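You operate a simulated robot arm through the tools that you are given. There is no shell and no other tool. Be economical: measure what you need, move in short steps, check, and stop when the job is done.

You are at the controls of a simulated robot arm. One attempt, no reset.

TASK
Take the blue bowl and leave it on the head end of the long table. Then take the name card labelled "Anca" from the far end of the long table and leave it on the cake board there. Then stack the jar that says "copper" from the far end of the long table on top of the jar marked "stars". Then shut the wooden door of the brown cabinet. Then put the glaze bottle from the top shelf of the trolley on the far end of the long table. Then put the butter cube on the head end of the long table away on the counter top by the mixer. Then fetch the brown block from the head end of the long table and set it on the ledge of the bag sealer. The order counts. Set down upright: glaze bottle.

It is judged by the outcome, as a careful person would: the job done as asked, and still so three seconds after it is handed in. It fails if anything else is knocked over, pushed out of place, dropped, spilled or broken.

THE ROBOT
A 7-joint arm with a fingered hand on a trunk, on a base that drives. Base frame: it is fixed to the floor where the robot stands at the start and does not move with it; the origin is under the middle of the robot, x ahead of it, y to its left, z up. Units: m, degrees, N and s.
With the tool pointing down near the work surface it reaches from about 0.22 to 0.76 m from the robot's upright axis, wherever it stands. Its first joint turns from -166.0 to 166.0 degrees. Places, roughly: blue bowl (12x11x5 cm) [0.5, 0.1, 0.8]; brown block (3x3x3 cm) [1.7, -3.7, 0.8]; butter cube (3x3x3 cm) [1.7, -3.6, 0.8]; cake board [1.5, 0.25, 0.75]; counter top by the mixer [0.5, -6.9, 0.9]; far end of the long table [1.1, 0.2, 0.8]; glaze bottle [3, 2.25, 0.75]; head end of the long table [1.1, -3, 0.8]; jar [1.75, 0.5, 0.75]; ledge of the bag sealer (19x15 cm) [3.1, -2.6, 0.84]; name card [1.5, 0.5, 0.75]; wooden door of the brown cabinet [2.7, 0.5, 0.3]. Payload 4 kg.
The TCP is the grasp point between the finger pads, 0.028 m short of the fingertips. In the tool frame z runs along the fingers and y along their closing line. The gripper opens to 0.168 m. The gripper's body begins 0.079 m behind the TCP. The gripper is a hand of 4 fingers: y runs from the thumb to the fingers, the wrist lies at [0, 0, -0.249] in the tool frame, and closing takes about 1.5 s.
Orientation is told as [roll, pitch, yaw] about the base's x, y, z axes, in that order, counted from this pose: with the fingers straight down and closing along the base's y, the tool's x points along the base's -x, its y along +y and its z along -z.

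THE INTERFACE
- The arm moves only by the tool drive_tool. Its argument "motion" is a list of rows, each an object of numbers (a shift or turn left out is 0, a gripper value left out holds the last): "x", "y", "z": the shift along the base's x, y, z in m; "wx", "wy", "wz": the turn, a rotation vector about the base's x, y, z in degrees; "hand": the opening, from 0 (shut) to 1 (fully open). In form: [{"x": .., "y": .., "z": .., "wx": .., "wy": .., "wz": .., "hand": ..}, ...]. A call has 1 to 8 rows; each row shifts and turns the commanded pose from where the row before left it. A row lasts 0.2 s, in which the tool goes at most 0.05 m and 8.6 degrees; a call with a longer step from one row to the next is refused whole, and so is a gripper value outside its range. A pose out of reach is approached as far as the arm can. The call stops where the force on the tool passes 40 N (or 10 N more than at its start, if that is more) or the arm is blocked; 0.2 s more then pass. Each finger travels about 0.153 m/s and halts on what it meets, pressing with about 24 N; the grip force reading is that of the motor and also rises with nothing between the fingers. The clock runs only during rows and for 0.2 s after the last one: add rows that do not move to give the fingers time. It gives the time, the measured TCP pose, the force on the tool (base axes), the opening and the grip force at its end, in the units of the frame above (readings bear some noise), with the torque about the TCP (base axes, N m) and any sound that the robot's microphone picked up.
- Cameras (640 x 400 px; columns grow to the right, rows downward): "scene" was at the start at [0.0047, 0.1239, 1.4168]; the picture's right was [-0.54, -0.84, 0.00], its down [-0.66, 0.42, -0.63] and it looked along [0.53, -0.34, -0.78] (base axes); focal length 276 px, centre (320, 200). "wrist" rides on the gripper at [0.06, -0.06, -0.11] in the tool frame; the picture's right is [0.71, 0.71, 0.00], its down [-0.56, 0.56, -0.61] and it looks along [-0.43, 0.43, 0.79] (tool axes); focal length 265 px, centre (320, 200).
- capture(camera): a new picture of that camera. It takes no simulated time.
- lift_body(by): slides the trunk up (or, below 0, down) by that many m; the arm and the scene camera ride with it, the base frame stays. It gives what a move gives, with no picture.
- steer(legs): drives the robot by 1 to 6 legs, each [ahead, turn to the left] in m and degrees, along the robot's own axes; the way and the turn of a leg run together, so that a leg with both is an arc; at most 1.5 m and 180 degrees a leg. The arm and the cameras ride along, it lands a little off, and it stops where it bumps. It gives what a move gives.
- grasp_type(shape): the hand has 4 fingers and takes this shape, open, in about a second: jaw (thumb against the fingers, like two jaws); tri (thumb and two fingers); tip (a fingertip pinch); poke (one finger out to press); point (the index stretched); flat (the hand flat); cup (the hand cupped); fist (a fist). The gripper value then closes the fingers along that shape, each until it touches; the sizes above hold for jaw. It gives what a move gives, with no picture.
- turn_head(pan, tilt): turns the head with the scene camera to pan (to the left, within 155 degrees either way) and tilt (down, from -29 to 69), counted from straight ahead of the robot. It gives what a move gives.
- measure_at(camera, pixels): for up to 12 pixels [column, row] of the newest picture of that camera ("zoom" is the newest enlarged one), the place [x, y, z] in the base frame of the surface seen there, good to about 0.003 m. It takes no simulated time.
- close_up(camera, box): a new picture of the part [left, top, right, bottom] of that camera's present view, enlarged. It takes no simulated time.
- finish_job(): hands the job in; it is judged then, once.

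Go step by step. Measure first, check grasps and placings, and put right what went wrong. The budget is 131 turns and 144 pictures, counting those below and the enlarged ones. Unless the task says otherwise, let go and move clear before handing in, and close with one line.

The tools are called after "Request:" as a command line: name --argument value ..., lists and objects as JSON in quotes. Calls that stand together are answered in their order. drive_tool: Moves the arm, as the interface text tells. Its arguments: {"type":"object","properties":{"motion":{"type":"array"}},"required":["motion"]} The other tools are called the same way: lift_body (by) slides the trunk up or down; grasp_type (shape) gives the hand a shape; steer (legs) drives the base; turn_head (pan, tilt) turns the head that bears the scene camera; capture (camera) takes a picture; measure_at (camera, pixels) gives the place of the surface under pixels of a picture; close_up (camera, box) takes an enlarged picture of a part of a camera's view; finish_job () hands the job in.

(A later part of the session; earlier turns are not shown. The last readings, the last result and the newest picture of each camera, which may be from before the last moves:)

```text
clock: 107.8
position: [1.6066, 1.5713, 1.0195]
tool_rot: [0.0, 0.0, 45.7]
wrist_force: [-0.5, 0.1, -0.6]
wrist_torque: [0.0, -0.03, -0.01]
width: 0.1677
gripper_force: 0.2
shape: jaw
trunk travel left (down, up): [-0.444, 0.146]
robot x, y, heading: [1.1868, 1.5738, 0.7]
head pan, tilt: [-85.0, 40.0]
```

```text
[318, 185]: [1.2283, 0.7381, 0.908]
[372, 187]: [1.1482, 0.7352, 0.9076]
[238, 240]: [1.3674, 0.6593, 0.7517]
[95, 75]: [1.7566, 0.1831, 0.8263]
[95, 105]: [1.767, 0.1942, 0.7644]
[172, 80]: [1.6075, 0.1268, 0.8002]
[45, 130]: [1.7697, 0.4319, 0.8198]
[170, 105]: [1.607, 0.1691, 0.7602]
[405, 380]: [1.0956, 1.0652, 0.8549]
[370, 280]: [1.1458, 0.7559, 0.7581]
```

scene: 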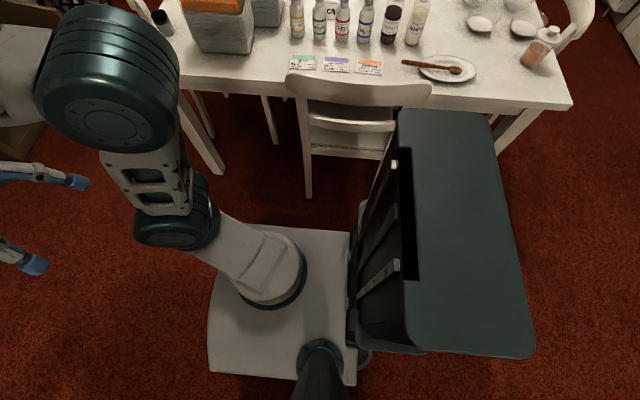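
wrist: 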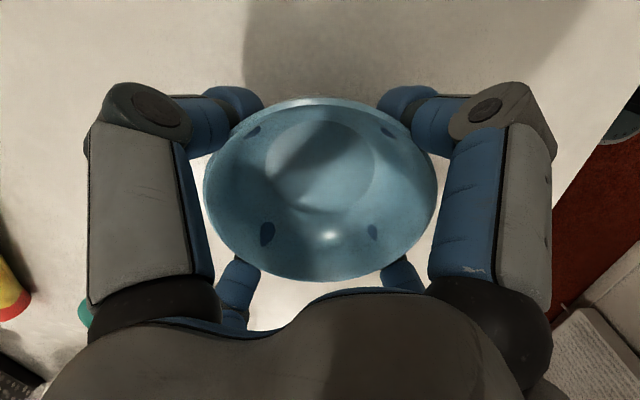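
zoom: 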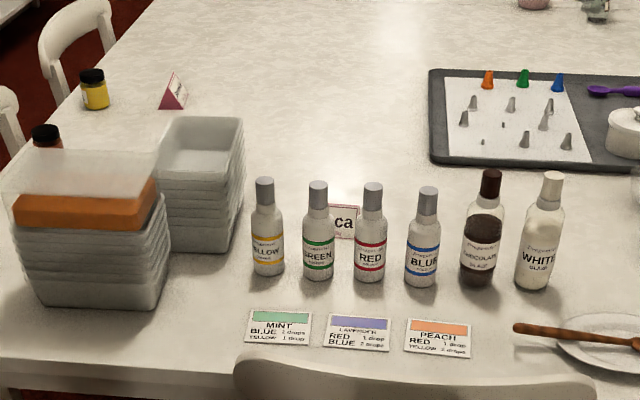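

Anca's card stands behind the bottle row with its ridge along x. I need to know the hand's clearance; I'll view the jaw half closed and the tri shape.

Request:
turn_head --pan -2 --tilt 38

Request:
drive_tool --motion '[{"hand": 0.65, "wz": -8}, {"wz": -8}, {"wz": -8}, {"wz": -8}, {"wz": -8}, {"wz": -5.5}, {}]'

Request:
close_up --camera "scene" --box '[240, 120, 480, 280]'

Request:
capture --camera "wrist"

Request:
grasp_type --shape "tri"

Request:
capture --camera "wrist"

```text
clock: 109.4
position: [1.6054, 1.5698, 1.0192]
tool_rot: [0.0, 0.0, 45.6]
wrist_force: [0.3, 0.4, 0.3]
wrist_torque: [0.01, 0.0, -0.02]
width: 0.1678
gripper_force: 0.1
shape: jaw
trunk travel left (down, up): [-0.444, 0.146]
robot x, y, heading: [1.1864, 1.5735, 1.0]
head pan, tilt: [-2.0, 38.0]
```

```text
clock: 111.0
position: [1.6051, 1.5712, 1.0194]
tool_rot: [0.0, 0.1, 0.1]
wrist_force: [-0.7, 1.0, 0.0]
wrist_torque: [-0.02, 0.01, 0.03]
width: 0.1097
gripper_force: 0.1
shape: jaw
trunk travel left (down, up): [-0.444, 0.146]
robot x, y, heading: [1.1917, 1.5748, 0.6]
head pan, tilt: [-2.0, 38.0]
```

```text
2.50 times, centred on (360, 200) of scene
```

zoom: 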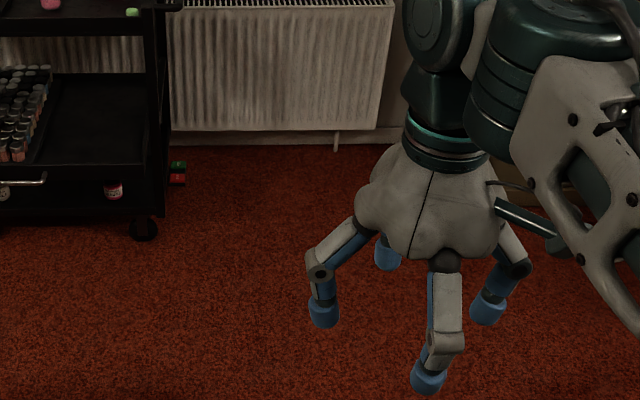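

```text
112 pictures are left
```

wrist: 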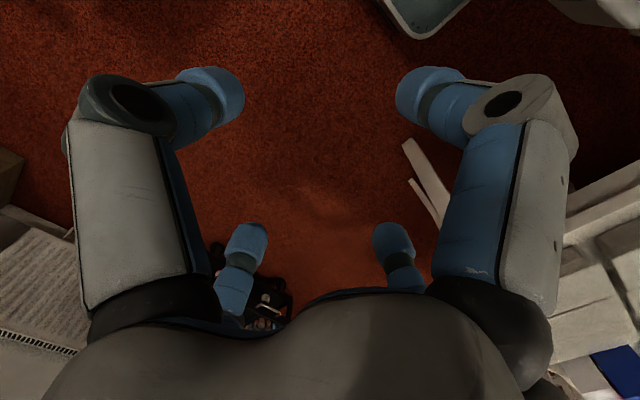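

```text
clock: 111.9
position: [1.6051, 1.5705, 1.0199]
tool_rot: [-0.1, 0.0, 0.1]
wrist_force: [-0.3, 0.0, 0.5]
wrist_torque: [0.02, -0.02, -0.02]
width: 0.168
gripper_force: 0.0
shape: tri
trunk travel left (down, up): [-0.444, 0.146]
robot x, y, heading: [1.1861, 1.5774, 0.7]
head pan, tilt: [-2.0, 38.0]
```

```text
111 pictures are left
```

wrist: 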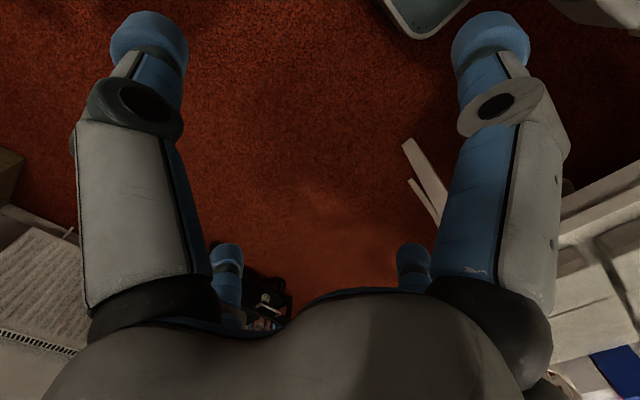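

Request:
measure_at --camera "zoom" --pixels '[[318, 270], [445, 342], [518, 268], [322, 310], [428, 375], [490, 308], [435, 265], [355, 225], [312, 265]]'

Request:
close_up --camera "scene" --box '[240, 120, 480, 280]'

```text
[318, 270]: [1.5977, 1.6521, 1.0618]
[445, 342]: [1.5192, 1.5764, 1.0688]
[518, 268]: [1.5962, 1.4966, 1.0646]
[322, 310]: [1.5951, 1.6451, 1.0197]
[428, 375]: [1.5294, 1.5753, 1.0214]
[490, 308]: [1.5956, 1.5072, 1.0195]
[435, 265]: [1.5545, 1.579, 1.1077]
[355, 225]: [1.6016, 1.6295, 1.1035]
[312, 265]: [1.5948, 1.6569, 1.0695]
```

```text
2.50 times, centred on (360, 200) of scene
```

zoom: 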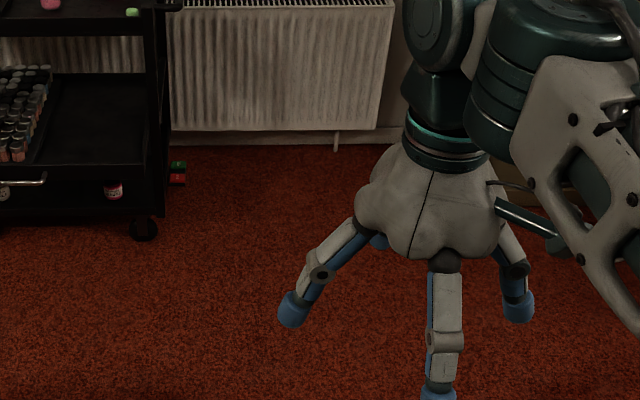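

The jaw ring at 0.65 has a knuckle radius of 0.086, which fits if I centre slightly behind the card. Turning to face the table end.

Request:
grasp_type --shape "jaw"

Request:
steer --legs '[[0, -91], [0.2, 0]]'

Request:
turn_head --pan 0 --tilt 50

Request:
capture --camera "scene"

```text
clock: 112.8
position: [1.6054, 1.5713, 1.0196]
tool_rot: [0.0, -0.1, 0.2]
wrist_force: [0.5, -0.6, 0.6]
wrist_torque: [-0.01, -0.04, 0.02]
width: 0.168
gripper_force: 0.2
shape: jaw
trunk travel left (down, up): [-0.444, 0.146]
robot x, y, heading: [1.1849, 1.5742, 0.9]
head pan, tilt: [-2.0, 38.0]
```

```text
clock: 118.2
position: [1.1655, 0.9566, 1.0189]
tool_rot: [0.0, 0.0, -91.5]
wrist_force: [-0.1, 0.5, -0.2]
wrist_torque: [-0.02, -0.02, 0.01]
width: 0.1674
gripper_force: 0.0
shape: jaw
trunk travel left (down, up): [-0.444, 0.146]
robot x, y, heading: [1.186, 1.3712, -91.2]
head pan, tilt: [-2.0, 38.0]
```

```text
clock: 119.0
position: [1.1658, 0.955, 1.0188]
tool_rot: [0.0, 0.0, -91.6]
wrist_force: [0.9, 0.2, -0.4]
wrist_torque: [-0.01, 0.01, 0.0]
width: 0.1678
gripper_force: 0.0
shape: jaw
trunk travel left (down, up): [-0.444, 0.146]
robot x, y, heading: [1.1831, 1.376, -91.0]
head pan, tilt: [0.0, 50.0]
```

```text
109 pictures are left
```

scene: 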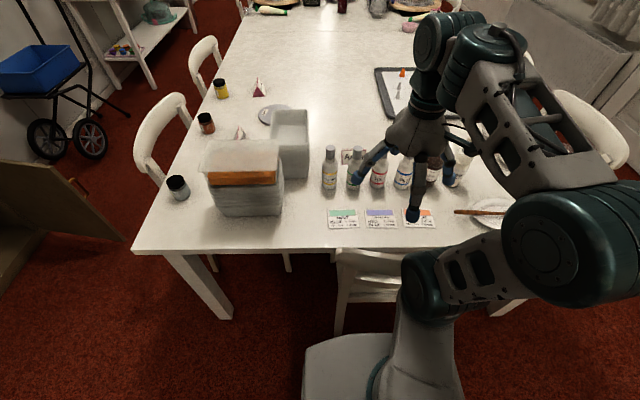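

Request:
close_up --camera "scene" --box '[140, 60, 400, 235]'

Request:
drive_tool --motion '[{"x": 0.005, "y": -0.035, "wz": 8.4}, {"x": 0.005, "y": -0.035, "wz": 8.4}, {"x": 0.005, "y": -0.035, "wz": 8.4}, {"x": 0.005, "y": -0.035, "wz": 8.4}, {"x": 0.005, "y": -0.035, "wz": 8.4}, {"x": 0.005, "y": -0.035, "wz": 8.4}, {"x": 0.005, "y": -0.035, "wz": 8.4}, {"wz": 8.4}]'

Request:
drive_tool --motion '[{"x": 0.006, "y": -0.035, "wz": 8.4, "hand": 0.65}, {"y": -0.035, "wz": 8.4}, {"y": -0.035, "wz": 7.4}, {}]'

Request:
capture --camera "wrist"

```text
2.29 times, centred on (270, 148) of scene
```

zoom: 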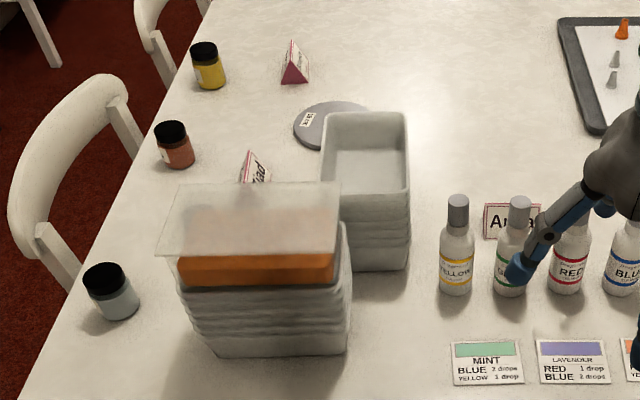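

```text
clock: 120.8
position: [1.2016, 0.71, 1.0184]
tool_rot: [0.0, 0.1, -24.1]
wrist_force: [0.7, -0.1, 0.1]
wrist_torque: [0.03, -0.01, 0.0]
width: 0.168
gripper_force: 0.1
shape: jaw
trunk travel left (down, up): [-0.444, 0.146]
robot x, y, heading: [1.1834, 1.3755, -90.9]
head pan, tilt: [0.0, 50.0]
```

```text
clock: 121.8
position: [1.1925, 0.6878, 0.9905]
tool_rot: [0.0, 0.1, -3.5]
wrist_force: [-0.8, 0.3, 0.8]
wrist_torque: [-0.03, -0.09, -0.05]
width: 0.1095
gripper_force: 0.0
shape: jaw
out of reach, approached as far as the arm can: row 1, 2, 3
trunk travel left (down, up): [-0.444, 0.146]
robot x, y, heading: [1.1815, 1.3738, -90.9]
head pan, tilt: [0.0, 50.0]
```

```text
107 pictures are left
```

wrist: 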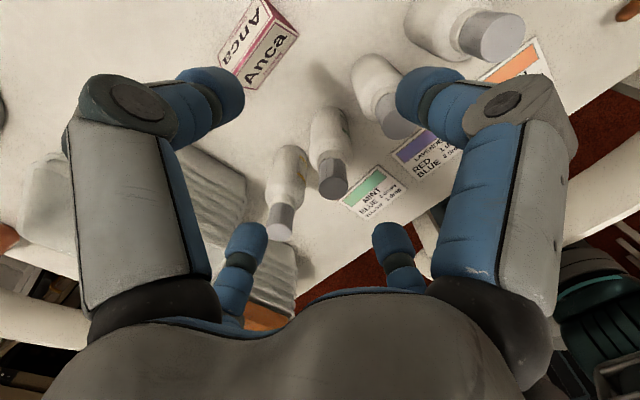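

Card "Anca" confirmed at (258,45). The arm is at its reach limit at this height; I'll raise the trunk to gain reach and back the target off accordingly.

Request:
measure_at --camera "wrist" --pixels '[[250, 88], [298, 38], [225, 62], [265, 5], [272, 55], [245, 30], [258, 45], [262, 20], [325, 115], [290, 160], [365, 75], [233, 78]]'

Request:
lift_body --by 0.14

```text
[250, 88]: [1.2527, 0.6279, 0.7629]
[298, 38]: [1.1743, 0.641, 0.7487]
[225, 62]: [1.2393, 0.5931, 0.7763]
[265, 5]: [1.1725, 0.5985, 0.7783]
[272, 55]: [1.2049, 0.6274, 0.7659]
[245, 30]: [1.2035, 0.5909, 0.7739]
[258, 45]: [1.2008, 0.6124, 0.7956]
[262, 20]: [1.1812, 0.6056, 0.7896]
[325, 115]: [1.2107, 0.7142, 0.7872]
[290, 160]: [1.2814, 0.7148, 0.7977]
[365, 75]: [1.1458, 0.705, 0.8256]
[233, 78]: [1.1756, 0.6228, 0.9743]
```

```text
clock: 123.5
position: [1.1934, 0.6881, 1.1306]
tool_rot: [0.0, 0.0, -3.6]
wrist_force: [0.1, -0.4, 0.2]
wrist_torque: [0.0, -0.05, 0.01]
width: 0.1095
gripper_force: 0.0
shape: jaw
trunk travel left (down, up): [-0.584, 0.006]
robot x, y, heading: [1.183, 1.3771, -90.9]
head pan, tilt: [0.0, 50.0]
```

Request:
drive_tool --motion '[{"z": -0.04}, {"z": -0.04}, {"z": -0.04}, {}]'

```text
clock: 124.5
position: [1.1921, 0.6871, 1.011]
tool_rot: [0.1, 0.1, -3.6]
wrist_force: [0.6, 0.7, -0.8]
wrist_torque: [0.03, -0.03, 0.0]
width: 0.1094
gripper_force: 0.0
shape: jaw
trunk travel left (down, up): [-0.584, 0.006]
robot x, y, heading: [1.1826, 1.3777, -90.8]
head pan, tilt: [0.0, 50.0]
```

Command restarts from the measured pose. Now forward to above the card.

Request:
drive_tool --motion '[{"x": 0.006, "y": -0.03, "wz": 1.8}, {"x": 0.006, "y": -0.03, "wz": 1.8}, {"x": 0.005, "y": -0.025}, {"z": -0.03}, {}]'

Request:
capture --camera "wrist"

Request:
capture --camera "scene"

```text
clock: 125.7
position: [1.2071, 0.6227, 0.981]
tool_rot: [0.0, 0.2, 0.1]
wrist_force: [0.7, -0.2, -0.1]
wrist_torque: [-0.02, 0.05, -0.04]
width: 0.1097
gripper_force: 0.0
shape: jaw
out of reach, approached as far as the arm can: row 3
trunk travel left (down, up): [-0.584, 0.006]
robot x, y, heading: [1.1833, 1.3756, -91.0]
head pan, tilt: [0.0, 50.0]
```

```text
106 pictures are left
```

wrist: 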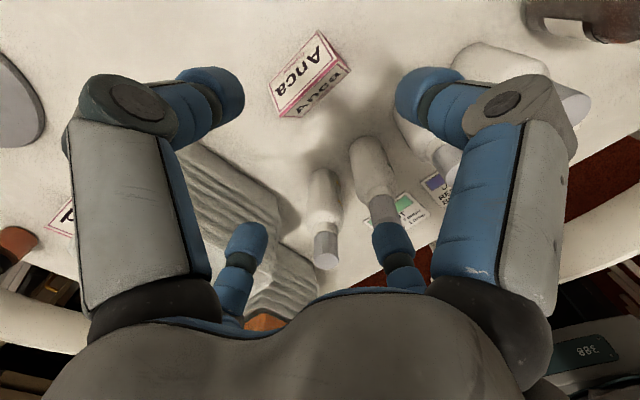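

```text
105 pictures are left
```

scene: 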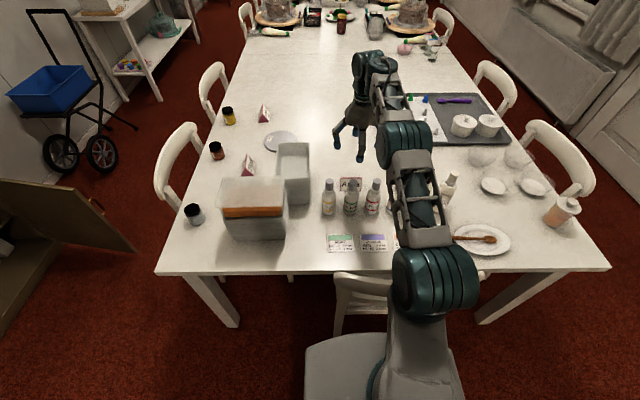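

Request:
measure_at --camera "scene" --pixels '[[345, 275], [340, 300], [335, 325], [350, 338], [305, 345], [390, 345], [338, 280], [320, 340]]'

Request:
turn_head --pan 0 --tilt 69

Request:
capture --camera "scene"

```text
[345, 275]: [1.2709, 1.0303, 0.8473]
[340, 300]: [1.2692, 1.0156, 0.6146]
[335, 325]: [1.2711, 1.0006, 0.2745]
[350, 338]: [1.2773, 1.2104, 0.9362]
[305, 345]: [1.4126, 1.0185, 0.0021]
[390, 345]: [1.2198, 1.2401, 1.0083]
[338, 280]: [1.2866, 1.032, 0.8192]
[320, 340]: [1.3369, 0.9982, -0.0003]
```

```text
clock: 126.5
position: [1.2057, 0.6237, 0.9802]
tool_rot: [-0.1, 0.1, 0.0]
wrist_force: [0.8, -0.5, -0.3]
wrist_torque: [0.0, -0.02, -0.03]
width: 0.1096
gripper_force: 0.1
shape: jaw
trunk travel left (down, up): [-0.584, 0.006]
robot x, y, heading: [1.1818, 1.3808, -91.1]
head pan, tilt: [0.0, 68.8]
```

```text
104 pictures are left
```

scene: 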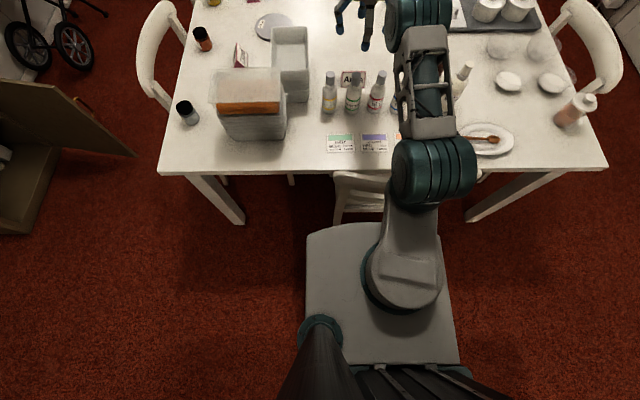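

Reach is just short. I'll move a little lower and tilt the tool 6° so the fingers point slightly away, rather than drive nearer the chair.

Request:
drive_tool --motion '[{"z": -0.025, "wx": -3}, {"y": -0.01, "wx": -3}, {"y": -0.011}, {}]'

Request:
capture --camera "wrist"

```text
clock: 127.5
position: [1.2062, 0.5996, 0.9562]
tool_rot: [-6.0, 0.0, -0.1]
wrist_force: [-0.2, 0.3, -0.5]
wrist_torque: [-0.01, 0.01, 0.02]
width: 0.1096
gripper_force: 0.1
shape: jaw
trunk travel left (down, up): [-0.584, 0.006]
robot x, y, heading: [1.1815, 1.3751, -91.1]
head pan, tilt: [0.0, 68.8]
```

```text
103 pictures are left
```

wrist: 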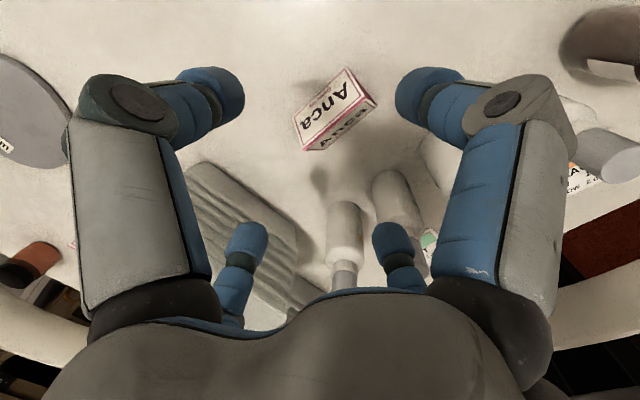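

Request:
drive_tool --motion '[{"z": -0.03}, {"z": -0.03}, {"z": -0.03}, {"z": -0.02}, {}]'

Request:
turn_head --pan 0 --tilt 48

Request:
close_up --camera "scene" --box '[260, 80, 500, 240]'

Request:
capture --camera "wrist"

```text
clock: 128.7
position: [1.2076, 0.5939, 0.8562]
tool_rot: [-5.7, -1.0, -0.3]
wrist_force: [-0.9, 0.3, 0.5]
wrist_torque: [-0.01, -0.08, 0.02]
width: 0.1095
gripper_force: 0.1
shape: jaw
out of reach, approached as far as the arm can: row 2, 4
trunk travel left (down, up): [-0.584, 0.006]
robot x, y, heading: [1.1831, 1.3743, -91.1]
head pan, tilt: [0.0, 68.8]
```

```text
clock: 129.5
position: [1.2111, 0.5943, 0.8562]
tool_rot: [-5.9, -0.9, 0.0]
wrist_force: [-1.2, -0.4, -0.9]
wrist_torque: [0.02, 0.02, 0.02]
width: 0.1094
gripper_force: 0.1
shape: jaw
trunk travel left (down, up): [-0.584, 0.006]
robot x, y, heading: [1.1829, 1.3739, -90.9]
head pan, tilt: [0.0, 48.0]
```

```text
2.50 times, centred on (380, 160) of scene
```

zoom: 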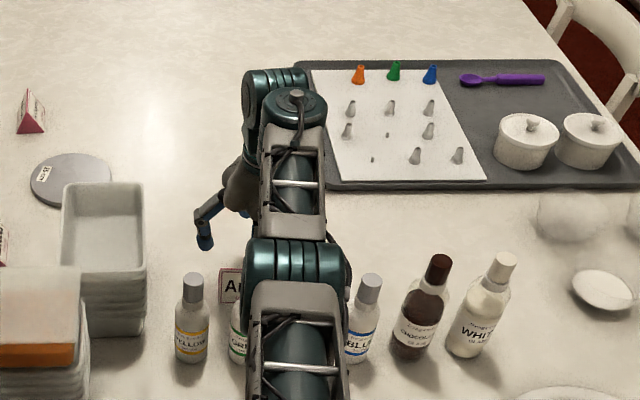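

```text
101 pictures are left
```

wrist: 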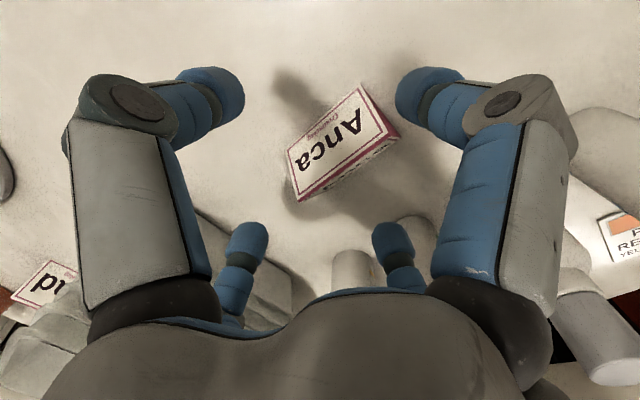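

Request:
drive_tool --motion '[{"y": 0.003, "z": -0.02}, {"y": 0.003, "z": -0.02}, {"y": 0.002, "z": -0.015}, {"z": -0.01}, {}]'

Request:
capture --camera "wrist"

```text
clock: 130.7
position: [1.2179, 0.5856, 0.8149]
tool_rot: [-5.5, -1.8, -0.2]
wrist_force: [-0.6, 1.2, 0.4]
wrist_torque: [0.02, 0.01, -0.04]
width: 0.1095
gripper_force: 0.1
shape: jaw
out of reach, approached as far as the arm can: row 1, 2, 3, 4
trunk travel left (down, up): [-0.584, 0.006]
robot x, y, heading: [1.1807, 1.3729, -91.0]
head pan, tilt: [0.0, 48.0]
```

```text
100 pictures are left
```

wrist: 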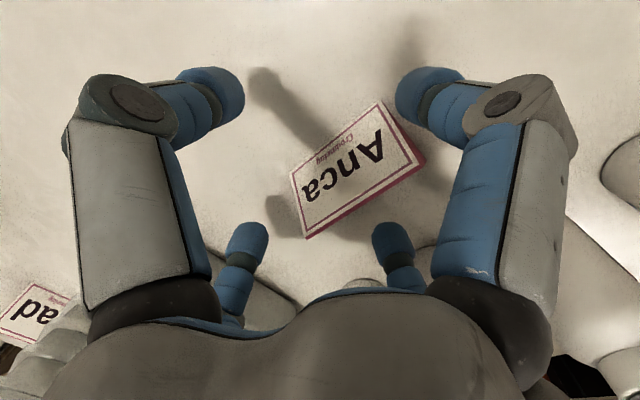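

The arm hits a limit going down; I'll correct laterally and use the trunk for the descent.

Request:
drive_tool --motion '[{"x": -0.004, "y": 0.008, "wy": 0.9}, {"x": -0.003, "y": 0.008, "wy": 0.9}, {}]'

Request:
lift_body --by -0.02

Request:
capture --camera "wrist"

```text
clock: 131.5
position: [1.217, 0.5851, 0.8145]
tool_rot: [-5.4, -1.7, -0.1]
wrist_force: [-0.8, -0.3, 0.1]
wrist_torque: [-0.01, -0.02, 0.02]
width: 0.1094
gripper_force: 0.1
shape: jaw
out of reach, approached as far as the arm can: row 1, 2
trunk travel left (down, up): [-0.584, 0.006]
robot x, y, heading: [1.1809, 1.3782, -90.7]
head pan, tilt: [0.0, 48.0]
```

```text
clock: 132.2
position: [1.2166, 0.5846, 0.7947]
tool_rot: [-5.6, -1.7, -0.3]
wrist_force: [0.2, 0.4, -0.1]
wrist_torque: [-0.02, 0.01, 0.01]
width: 0.1091
gripper_force: 0.0
shape: jaw
trunk travel left (down, up): [-0.564, 0.026]
robot x, y, heading: [1.1869, 1.3756, -90.8]
head pan, tilt: [0.0, 48.0]
```

```text
99 pictures are left
```

wrist: 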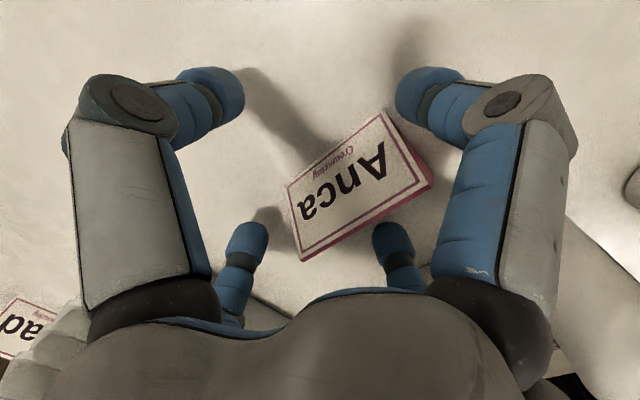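

Request:
drive_tool --motion '[{"z": 0.03}, {"z": 0.03}, {"z": 0.03}, {"z": 0.02, "y": 0.008, "x": -0.004}, {"y": 0.008, "x": -0.003, "wy": 1.5}, {}]'

```text
clock: 133.6
position: [1.2088, 0.6011, 0.9047]
tool_rot: [-5.6, -0.2, -0.2]
wrist_force: [-0.1, -0.3, -0.1]
wrist_torque: [-0.04, -0.04, 0.02]
width: 0.1092
gripper_force: 0.1
shape: jaw
trunk travel left (down, up): [-0.564, 0.026]
robot x, y, heading: [1.1865, 1.3749, -91.1]
head pan, tilt: [0.0, 48.0]
```

Request:
lift_body --by -0.08

Request:
close_up --camera "scene" --box '[260, 80, 500, 240]'

Request:
capture --camera "wrist"

```text
clock: 134.8
position: [1.2095, 0.601, 0.8249]
tool_rot: [-5.5, -0.2, -0.2]
wrist_force: [-0.3, 0.3, -0.2]
wrist_torque: [0.0, -0.02, 0.01]
width: 0.1094
gripper_force: 0.1
shape: jaw
trunk travel left (down, up): [-0.484, 0.106]
robot x, y, heading: [1.1822, 1.3764, -91.3]
head pan, tilt: [0.0, 48.0]
```

```text
2.50 times, centred on (380, 160) of scene
```

zoom: 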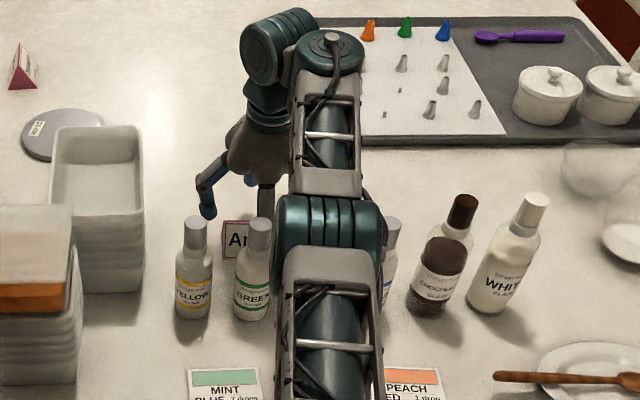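

```text
97 pictures are left
```

wrist: 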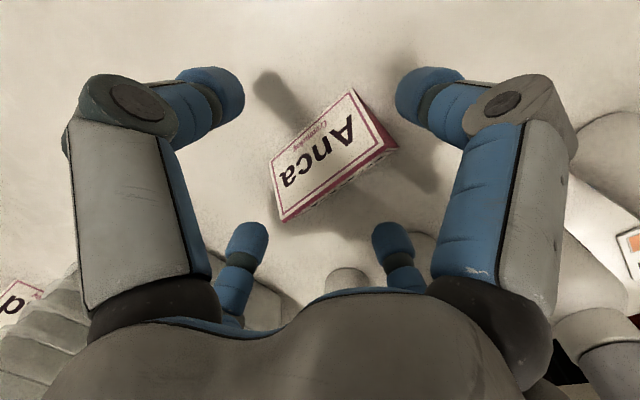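

Request:
measure_at --camera "zoom" --pixels '[[325, 200], [325, 240], [320, 310], [330, 180], [265, 195], [283, 270]]'

Request:
lift_body --by -0.033

Request:
capture --camera "wrist"

```text
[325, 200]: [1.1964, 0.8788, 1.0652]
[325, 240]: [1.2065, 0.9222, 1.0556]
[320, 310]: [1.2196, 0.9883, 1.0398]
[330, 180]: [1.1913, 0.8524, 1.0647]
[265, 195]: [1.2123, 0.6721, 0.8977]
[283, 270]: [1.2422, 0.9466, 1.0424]
```

```text
clock: 135.5
position: [1.2097, 0.6018, 0.7935]
tool_rot: [-5.5, -0.3, -0.2]
wrist_force: [1.0, -0.3, -0.3]
wrist_torque: [0.01, -0.05, 0.0]
width: 0.1093
gripper_force: 0.1
shape: jaw
trunk travel left (down, up): [-0.451, 0.139]
robot x, y, heading: [1.1847, 1.3748, -91.0]
head pan, tilt: [0.0, 48.0]
```

```text
96 pictures are left
```

wrist: 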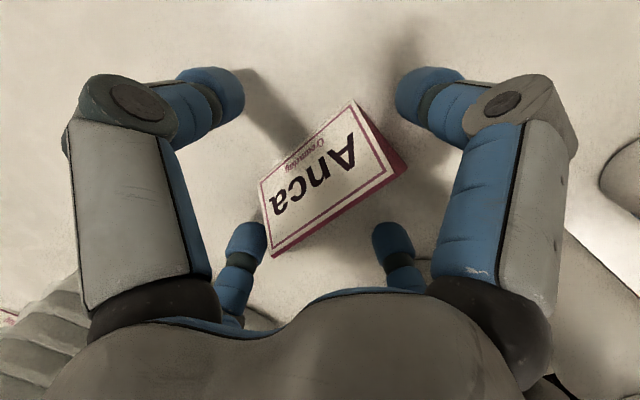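

Request:
drive_tool --motion '[{"x": 0.006}, {"z": -0.006}, {"hand": 0.45}, {}, {"hand": 0.3}, {}, {}]'

Request:
capture --camera "wrist"

```text
clock: 137.1
position: [1.2154, 0.6009, 0.7876]
tool_rot: [-5.6, -0.3, -0.3]
wrist_force: [0.0, 0.8, 9.0]
wrist_torque: [0.05, 0.02, -0.03]
width: 0.058
gripper_force: 0.0
shape: jaw
trunk travel left (down, up): [-0.451, 0.139]
robot x, y, heading: [1.1804, 1.3741, -91.1]
head pan, tilt: [0.0, 48.0]
```

```text
95 pictures are left
```

wrist: 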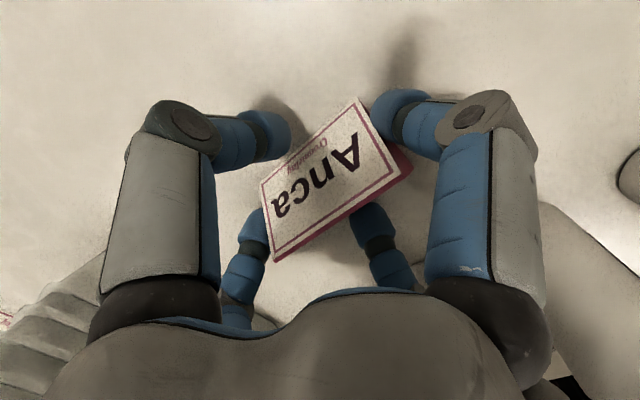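

Request:
drive_tool --motion '[{"z": 0.004}, {"hand": 0.2}, {}, {"hand": 0.1}, {}, {}, {}]'

Request:
capture --camera "wrist"

```text
clock: 138.7
position: [1.2158, 0.6018, 0.7934]
tool_rot: [-5.6, -0.2, -0.2]
wrist_force: [1.2, 3.7, 18.8]
wrist_torque: [0.34, 0.0, 0.0]
width: 0.0219
gripper_force: 0.1
shape: jaw
trunk travel left (down, up): [-0.451, 0.139]
robot x, y, heading: [1.1809, 1.3724, -91.0]
head pan, tilt: [0.0, 48.0]
```

```text
94 pictures are left
```

wrist: 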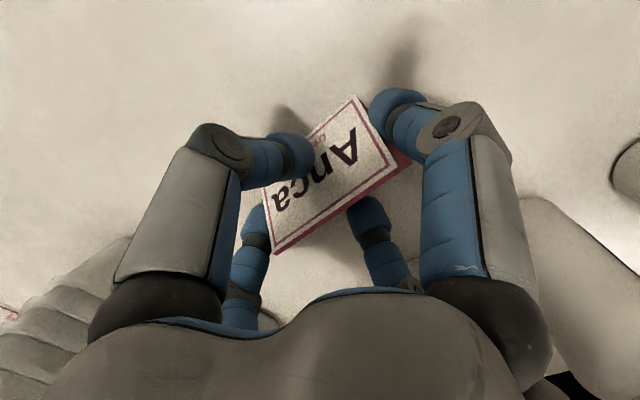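

Request:
drive_tool --motion '[{"z": 0.004, "hand": 0.0}, {}, {}, {}, {}]'

Request:
capture --camera "wrist"

```text
clock: 139.9
position: [1.2164, 0.6009, 0.7941]
tool_rot: [-5.5, -0.1, -0.2]
wrist_force: [-0.2, 0.2, -0.9]
wrist_torque: [-0.02, -0.01, -0.03]
width: 0.0422
gripper_force: 24.3
shape: jaw
trunk travel left (down, up): [-0.451, 0.139]
robot x, y, heading: [1.1791, 1.3766, -90.8]
head pan, tilt: [0.0, 48.0]
```

```text
93 pictures are left
```

wrist: 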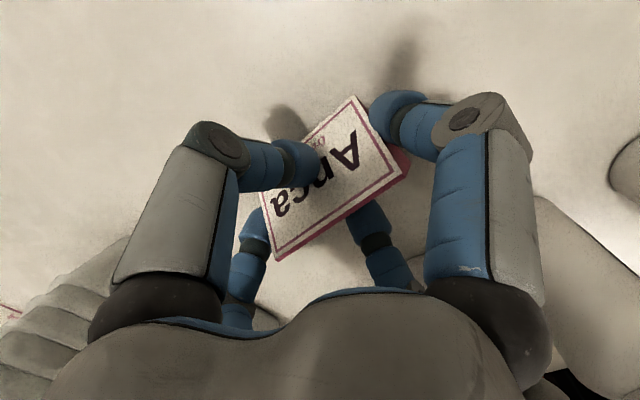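

Grip reads 24 N; test lift.

Request:
drive_tool --motion '[{"z": 0.02}, {"z": 0.03}, {"z": 0.03}, {"z": 0.03}, {}]'

Request:
capture --camera "wrist"

```text
clock: 141.1
position: [1.2161, 0.6064, 0.9034]
tool_rot: [-5.5, -0.1, -0.2]
wrist_force: [0.7, 0.2, 0.2]
wrist_torque: [0.01, 0.01, 0.02]
width: 0.0421
gripper_force: 23.8
shape: jaw
out of reach, approached as far as the arm can: row 4
trunk travel left (down, up): [-0.451, 0.139]
robot x, y, heading: [1.1838, 1.3744, -91.2]
head pan, tilt: [0.0, 48.0]
```

```text
92 pictures are left
```

wrist: 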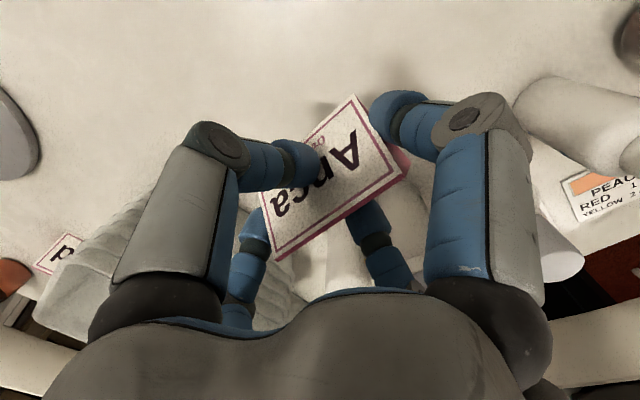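

Card is held. Raising and retracting; then measuring the board, chairs and far side.

Request:
lift_body --by 0.13

Request:
drive_tool --motion '[{"y": 0.045}, {"y": 0.045}, {"y": 0.045}, {"y": 0.045}, {"y": 0.045}, {"y": 0.045, "wx": 3}, {"y": 0.03, "wx": 2.5}, {}]'

Request:
turn_head --pan 20 --tilt 40

Request:
capture --camera "scene"

Request:
close_up --camera "scene" --box '[230, 60, 470, 220]'

```text
clock: 142.7
position: [1.2154, 0.6063, 1.0327]
tool_rot: [-5.5, -0.2, -0.2]
wrist_force: [0.7, 0.5, -1.0]
wrist_torque: [0.02, 0.02, -0.01]
width: 0.0422
gripper_force: 23.7
shape: jaw
trunk travel left (down, up): [-0.581, 0.009]
robot x, y, heading: [1.1811, 1.3743, -91.2]
head pan, tilt: [0.0, 48.0]
```

```text
clock: 144.5
position: [1.2141, 0.9077, 1.0339]
tool_rot: [0.0, -0.2, -0.3]
wrist_force: [0.4, 0.2, -0.2]
wrist_torque: [0.03, 0.0, 0.02]
width: 0.0424
gripper_force: 24.0
shape: jaw
trunk travel left (down, up): [-0.581, 0.009]
robot x, y, heading: [1.1848, 1.3753, -91.1]
head pan, tilt: [0.0, 48.0]
```

```text
clock: 145.3
position: [1.2153, 0.907, 1.0322]
tool_rot: [0.0, -0.3, -0.2]
wrist_force: [0.4, 0.6, 0.2]
wrist_torque: [0.02, 0.02, 0.02]
width: 0.0423
gripper_force: 24.1
shape: jaw
trunk travel left (down, up): [-0.581, 0.009]
robot x, y, heading: [1.1816, 1.3741, -91.2]
head pan, tilt: [20.0, 40.0]
```

```text
91 pictures are left
```

scene: 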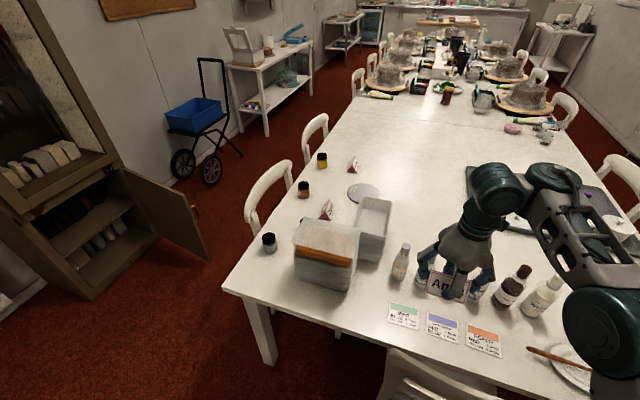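

```text
2.50 times, centred on (350, 140) of scene
```

zoom: 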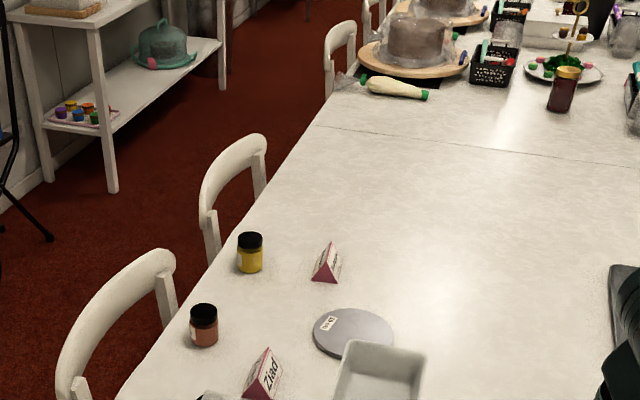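

Request:
measure_at --camera "zoom" --pixels '[[314, 335], [394, 335], [355, 310], [345, 358], [352, 332], [203, 312], [203, 340], [250, 240], [265, 375], [327, 265], [263, 400], [250, 266]]'

Request:
measure_at --camera "zoom" --pixels '[[170, 255], [60, 360], [80, 380], [262, 140], [205, 200], [215, 240], [130, 270], [170, 310]]'

Request:
measure_at --camera "scene" --pixels '[[128, 172], [205, 260], [160, 240], [155, 230], [20, 215], [95, 295], [190, 180], [270, 365], [224, 292], [180, 215], [195, 207], [110, 155]]'

```text
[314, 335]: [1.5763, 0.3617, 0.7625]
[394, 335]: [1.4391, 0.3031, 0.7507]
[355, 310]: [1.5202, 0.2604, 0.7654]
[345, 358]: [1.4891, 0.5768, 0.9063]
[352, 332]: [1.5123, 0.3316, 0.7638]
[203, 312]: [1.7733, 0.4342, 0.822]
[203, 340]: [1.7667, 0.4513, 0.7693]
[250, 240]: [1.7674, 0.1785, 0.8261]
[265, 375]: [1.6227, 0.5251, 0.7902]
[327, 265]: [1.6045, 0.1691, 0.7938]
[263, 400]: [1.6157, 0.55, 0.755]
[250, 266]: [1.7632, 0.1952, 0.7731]
```

```text
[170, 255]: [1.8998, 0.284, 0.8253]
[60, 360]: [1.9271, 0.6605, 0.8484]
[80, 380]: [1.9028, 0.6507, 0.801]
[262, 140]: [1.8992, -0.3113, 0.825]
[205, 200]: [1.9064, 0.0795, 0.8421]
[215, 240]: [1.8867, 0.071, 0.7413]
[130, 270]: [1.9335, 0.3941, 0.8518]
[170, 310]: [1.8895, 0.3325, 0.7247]
```

```text
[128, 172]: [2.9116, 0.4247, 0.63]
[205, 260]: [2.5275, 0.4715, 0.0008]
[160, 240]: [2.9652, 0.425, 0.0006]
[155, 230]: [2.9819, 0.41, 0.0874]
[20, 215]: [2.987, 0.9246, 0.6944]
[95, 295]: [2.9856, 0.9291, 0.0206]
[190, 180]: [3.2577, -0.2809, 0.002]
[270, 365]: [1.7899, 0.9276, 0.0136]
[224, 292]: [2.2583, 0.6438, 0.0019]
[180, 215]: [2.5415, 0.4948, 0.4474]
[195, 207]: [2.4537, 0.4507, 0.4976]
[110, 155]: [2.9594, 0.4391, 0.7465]
```

Request:
turn_head --pan 90 --tilt 69

Request:
capture --camera "scene"

Request:
turn_head --pan 150 --tilt 69

Request:
capture --camera "scene"

```text
clock: 146.8
position: [1.2163, 0.9065, 1.0338]
tool_rot: [0.0, -0.2, -0.2]
wrist_force: [0.0, -0.9, 0.5]
wrist_torque: [0.02, -0.01, -0.02]
width: 0.0425
gripper_force: 23.8
shape: jaw
trunk travel left (down, up): [-0.581, 0.009]
robot x, y, heading: [1.1818, 1.3732, -90.9]
head pan, tilt: [90.0, 68.8]
```

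```text
89 pictures are left
```

scene: 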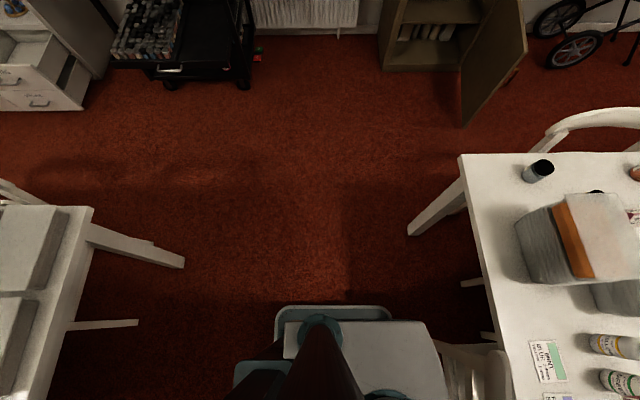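

```text
clock: 148.1
position: [1.2153, 0.9069, 1.0329]
tool_rot: [0.0, -0.2, -0.2]
wrist_force: [-0.1, 0.5, -0.2]
wrist_torque: [0.01, 0.01, 0.0]
width: 0.0423
gripper_force: 23.9
shape: jaw
trunk travel left (down, up): [-0.581, 0.009]
robot x, y, heading: [1.1857, 1.3753, -90.9]
head pan, tilt: [150.0, 68.8]
```

```text
88 pictures are left
```

scene: 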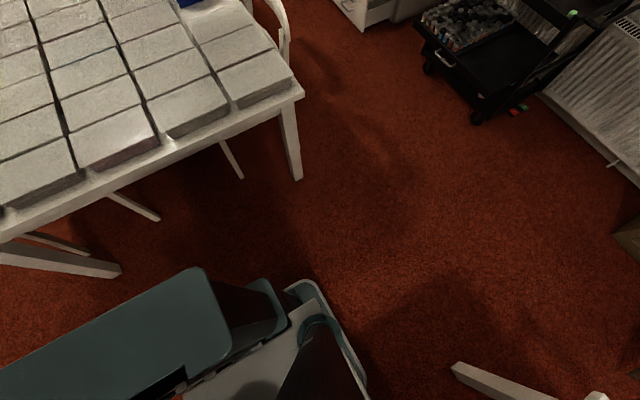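

Request:
measure_at --camera "scene" --pixels '[[290, 285], [318, 283], [355, 360], [362, 378], [270, 285], [330, 300], [340, 290], [370, 370]]'

Request:
turn_head --pan 60 --tilt 69

Request:
capture --camera "scene"

```text
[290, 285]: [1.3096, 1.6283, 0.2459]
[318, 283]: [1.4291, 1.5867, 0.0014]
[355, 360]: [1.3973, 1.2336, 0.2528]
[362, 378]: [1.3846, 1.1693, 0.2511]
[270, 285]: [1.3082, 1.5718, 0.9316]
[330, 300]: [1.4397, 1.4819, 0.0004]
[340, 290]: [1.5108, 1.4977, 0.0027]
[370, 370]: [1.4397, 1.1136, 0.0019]
```

```text
clock: 149.7
position: [1.2165, 0.9066, 1.0336]
tool_rot: [0.0, -0.2, -0.2]
wrist_force: [-0.3, 0.6, -0.3]
wrist_torque: [-0.02, 0.04, -0.02]
width: 0.0425
gripper_force: 24.1
shape: jaw
trunk travel left (down, up): [-0.581, 0.009]
robot x, y, heading: [1.1862, 1.3778, -90.9]
head pan, tilt: [60.0, 68.8]
```

```text
87 pictures are left
```

scene: 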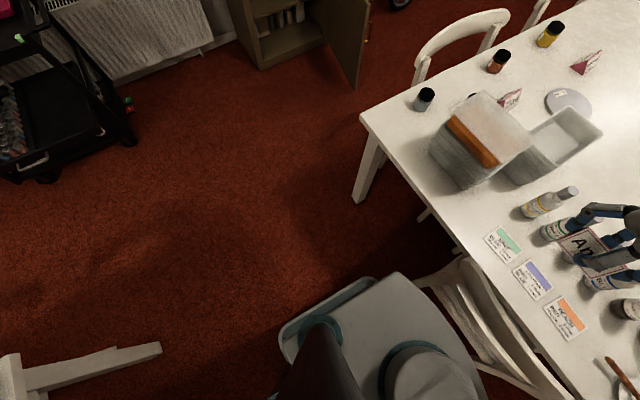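

Request:
measure_at --camera "scene" --pixels '[[357, 80], [366, 10], [350, 60], [368, 38], [330, 40], [415, 60], [470, 12], [505, 12], [420, 75], [380, 277], [282, 325], [480, 395]]'

Request:
turn_head --pan 60 --tilt 40

Request:
close_up --camera "scene" --box '[240, 40, 560, 240]'

```text
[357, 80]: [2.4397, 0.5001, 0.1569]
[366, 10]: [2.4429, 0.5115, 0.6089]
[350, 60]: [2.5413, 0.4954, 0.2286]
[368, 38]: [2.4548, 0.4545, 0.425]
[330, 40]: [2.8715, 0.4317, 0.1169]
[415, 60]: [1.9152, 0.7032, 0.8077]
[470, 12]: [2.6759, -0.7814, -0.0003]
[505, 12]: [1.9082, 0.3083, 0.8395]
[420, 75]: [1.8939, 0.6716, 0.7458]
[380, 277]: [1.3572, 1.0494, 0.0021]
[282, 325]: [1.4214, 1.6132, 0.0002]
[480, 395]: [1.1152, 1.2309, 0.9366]
```

```text
clock: 150.6
position: [1.2142, 0.9061, 1.0332]
tool_rot: [0.0, -0.3, -0.2]
wrist_force: [-0.3, 0.0, 0.4]
wrist_torque: [-0.02, -0.04, 0.03]
width: 0.0425
gripper_force: 23.8
shape: jaw
trunk travel left (down, up): [-0.581, 0.009]
robot x, y, heading: [1.1782, 1.3752, -91.1]
head pan, tilt: [60.0, 40.0]
```

```text
2.00 times, centred on (400, 140) of scene
```

zoom: 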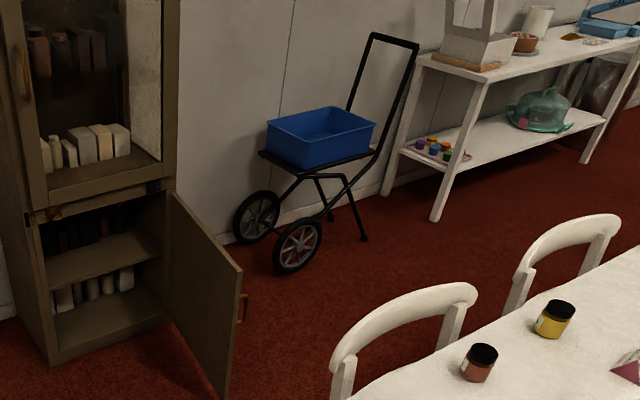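

Request:
measure_at --camera "zoom" --pixels '[[435, 220], [300, 270], [590, 160], [363, 240], [385, 195], [610, 240], [350, 330], [440, 290], [470, 295], [340, 365], [620, 225]]'

Request:
steer --legs '[[-0.15, 0], [0, 90], [1.03, 0]]'

Request:
turn_head --pan -85 --tilt 50

Request:
capture --camera "scene"

```text
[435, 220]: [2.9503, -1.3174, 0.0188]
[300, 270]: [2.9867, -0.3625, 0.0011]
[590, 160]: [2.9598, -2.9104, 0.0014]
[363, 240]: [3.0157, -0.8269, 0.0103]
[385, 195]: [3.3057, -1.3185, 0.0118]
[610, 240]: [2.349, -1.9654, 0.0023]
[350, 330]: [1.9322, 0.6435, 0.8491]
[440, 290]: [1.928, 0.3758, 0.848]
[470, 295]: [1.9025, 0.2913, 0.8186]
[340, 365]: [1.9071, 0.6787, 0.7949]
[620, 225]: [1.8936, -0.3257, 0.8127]
```

```text
clock: 160.8
position: [2.6799, 1.5558, 1.0324]
tool_rot: [0.0, -0.2, 90.4]
wrist_force: [1.2, 0.3, -0.1]
wrist_torque: [0.01, -0.02, 0.02]
width: 0.0426
gripper_force: 23.7
shape: jaw
trunk travel left (down, up): [-0.581, 0.009]
robot x, y, heading: [2.2128, 1.516, -0.3]
head pan, tilt: [60.0, 40.0]
```

```text
clock: 163.0
position: [2.681, 1.5558, 1.0332]
tool_rot: [0.0, -0.2, 90.4]
wrist_force: [1.0, 0.0, 0.0]
wrist_torque: [0.04, 0.0, -0.01]
width: 0.0425
gripper_force: 23.2
shape: jaw
trunk travel left (down, up): [-0.581, 0.009]
robot x, y, heading: [2.2118, 1.518, -0.2]
head pan, tilt: [-85.0, 50.0]
```

```text
85 pictures are left
```

scene: 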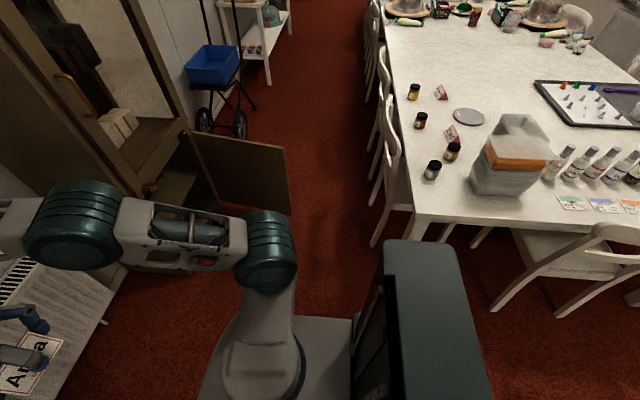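

Request:
measure_at --camera "scene" --pixels '[[374, 246], [371, 205], [386, 150], [290, 212], [284, 150], [288, 180], [380, 120], [375, 180], [340, 230], [360, 220], [372, 240]]'

Request:
close_up --camera "scene" --box '[280, 70, 480, 220]'

```text
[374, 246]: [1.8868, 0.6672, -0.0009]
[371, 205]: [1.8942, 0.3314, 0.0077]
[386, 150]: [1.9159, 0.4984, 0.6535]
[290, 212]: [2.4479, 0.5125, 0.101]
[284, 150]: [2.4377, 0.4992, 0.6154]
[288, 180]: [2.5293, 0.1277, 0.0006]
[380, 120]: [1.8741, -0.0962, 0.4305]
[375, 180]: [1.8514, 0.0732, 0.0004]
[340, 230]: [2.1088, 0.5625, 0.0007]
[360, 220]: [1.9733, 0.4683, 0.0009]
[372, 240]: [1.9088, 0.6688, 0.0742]
```

```text
2.67 times, centred on (380, 145) of scene
```

zoom: 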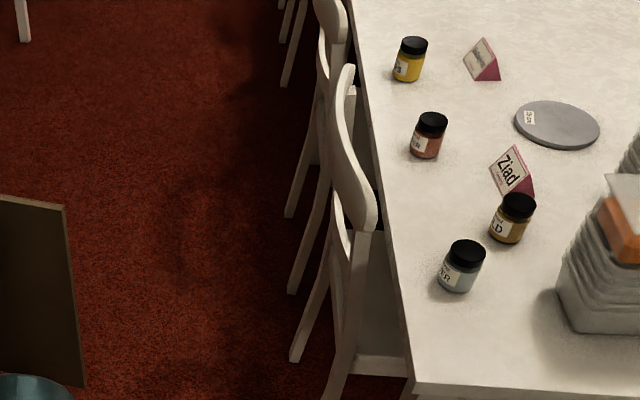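

The gap between chair legs (x≤1.91) and door tip (2.435) takes the 0.43-wide base if centred on x=2.17. Aligning first.

Request:
steer --legs '[[-0.04, 0], [0, -89.8], [0.3, 0]]'

```text
clock: 169.4
position: [2.2126, 0.7465, 1.0338]
tool_rot: [-0.1, -0.3, 0.7]
wrist_force: [-0.6, -0.8, 0.5]
wrist_torque: [0.01, 0.0, -0.02]
width: 0.0421
gripper_force: 23.9
shape: jaw
trunk travel left (down, up): [-0.581, 0.009]
robot x, y, heading: [2.1723, 1.2162, -90.1]
head pan, tilt: [-85.0, 50.0]
```

Aligned at x=2.172, heading -90.1. Driving on to y≈0.33.

Request:
steer --legs '[[0.45, 0]]'

Request:
steer --legs '[[0.43, 0]]'

Request:
turn_head --pan -80 --tilt 45

Request:
capture --camera "scene"

```text
clock: 172.1
position: [2.209, 0.2989, 1.0324]
tool_rot: [0.0, -0.1, 0.5]
wrist_force: [0.0, -0.1, -1.2]
wrist_torque: [0.01, 0.02, 0.01]
width: 0.0423
gripper_force: 23.5
shape: jaw
trunk travel left (down, up): [-0.581, 0.009]
robot x, y, heading: [2.1687, 0.768, -90.1]
head pan, tilt: [-85.0, 50.0]
```

```text
clock: 173.2
position: [2.2095, 0.2452, 1.0337]
tool_rot: [-0.1, -0.2, 0.3]
wrist_force: [-0.4, 1.6, 0.3]
wrist_torque: [-0.05, 0.03, 0.01]
width: 0.0424
gripper_force: 24.1
shape: jaw
trunk travel left (down, up): [-0.581, 0.009]
robot x, y, heading: [2.1736, 0.7105, -90.3]
head pan, tilt: [-85.0, 50.0]
stopped in leg 1: the robot was blocked; the commanded pose is now the measured one
```

```text
clock: 173.9
position: [2.2091, 0.2445, 1.033]
tool_rot: [0.0, -0.2, 0.5]
wrist_force: [0.3, 0.2, -0.2]
wrist_torque: [0.02, -0.03, 0.02]
width: 0.0425
gripper_force: 23.7
shape: jaw
trunk travel left (down, up): [-0.581, 0.009]
robot x, y, heading: [2.1717, 0.7152, -90.3]
head pan, tilt: [-80.0, 45.0]
```

```text
83 pictures are left
```

scene: 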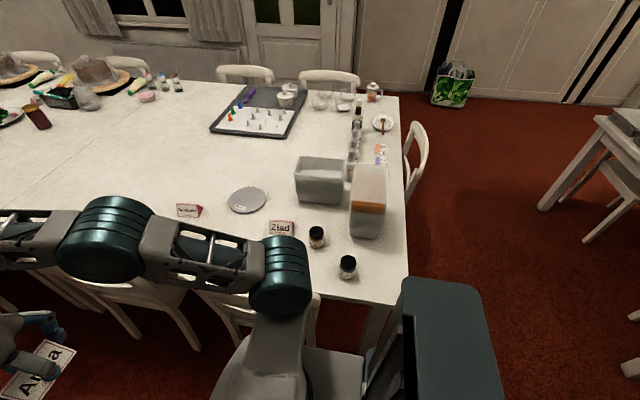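

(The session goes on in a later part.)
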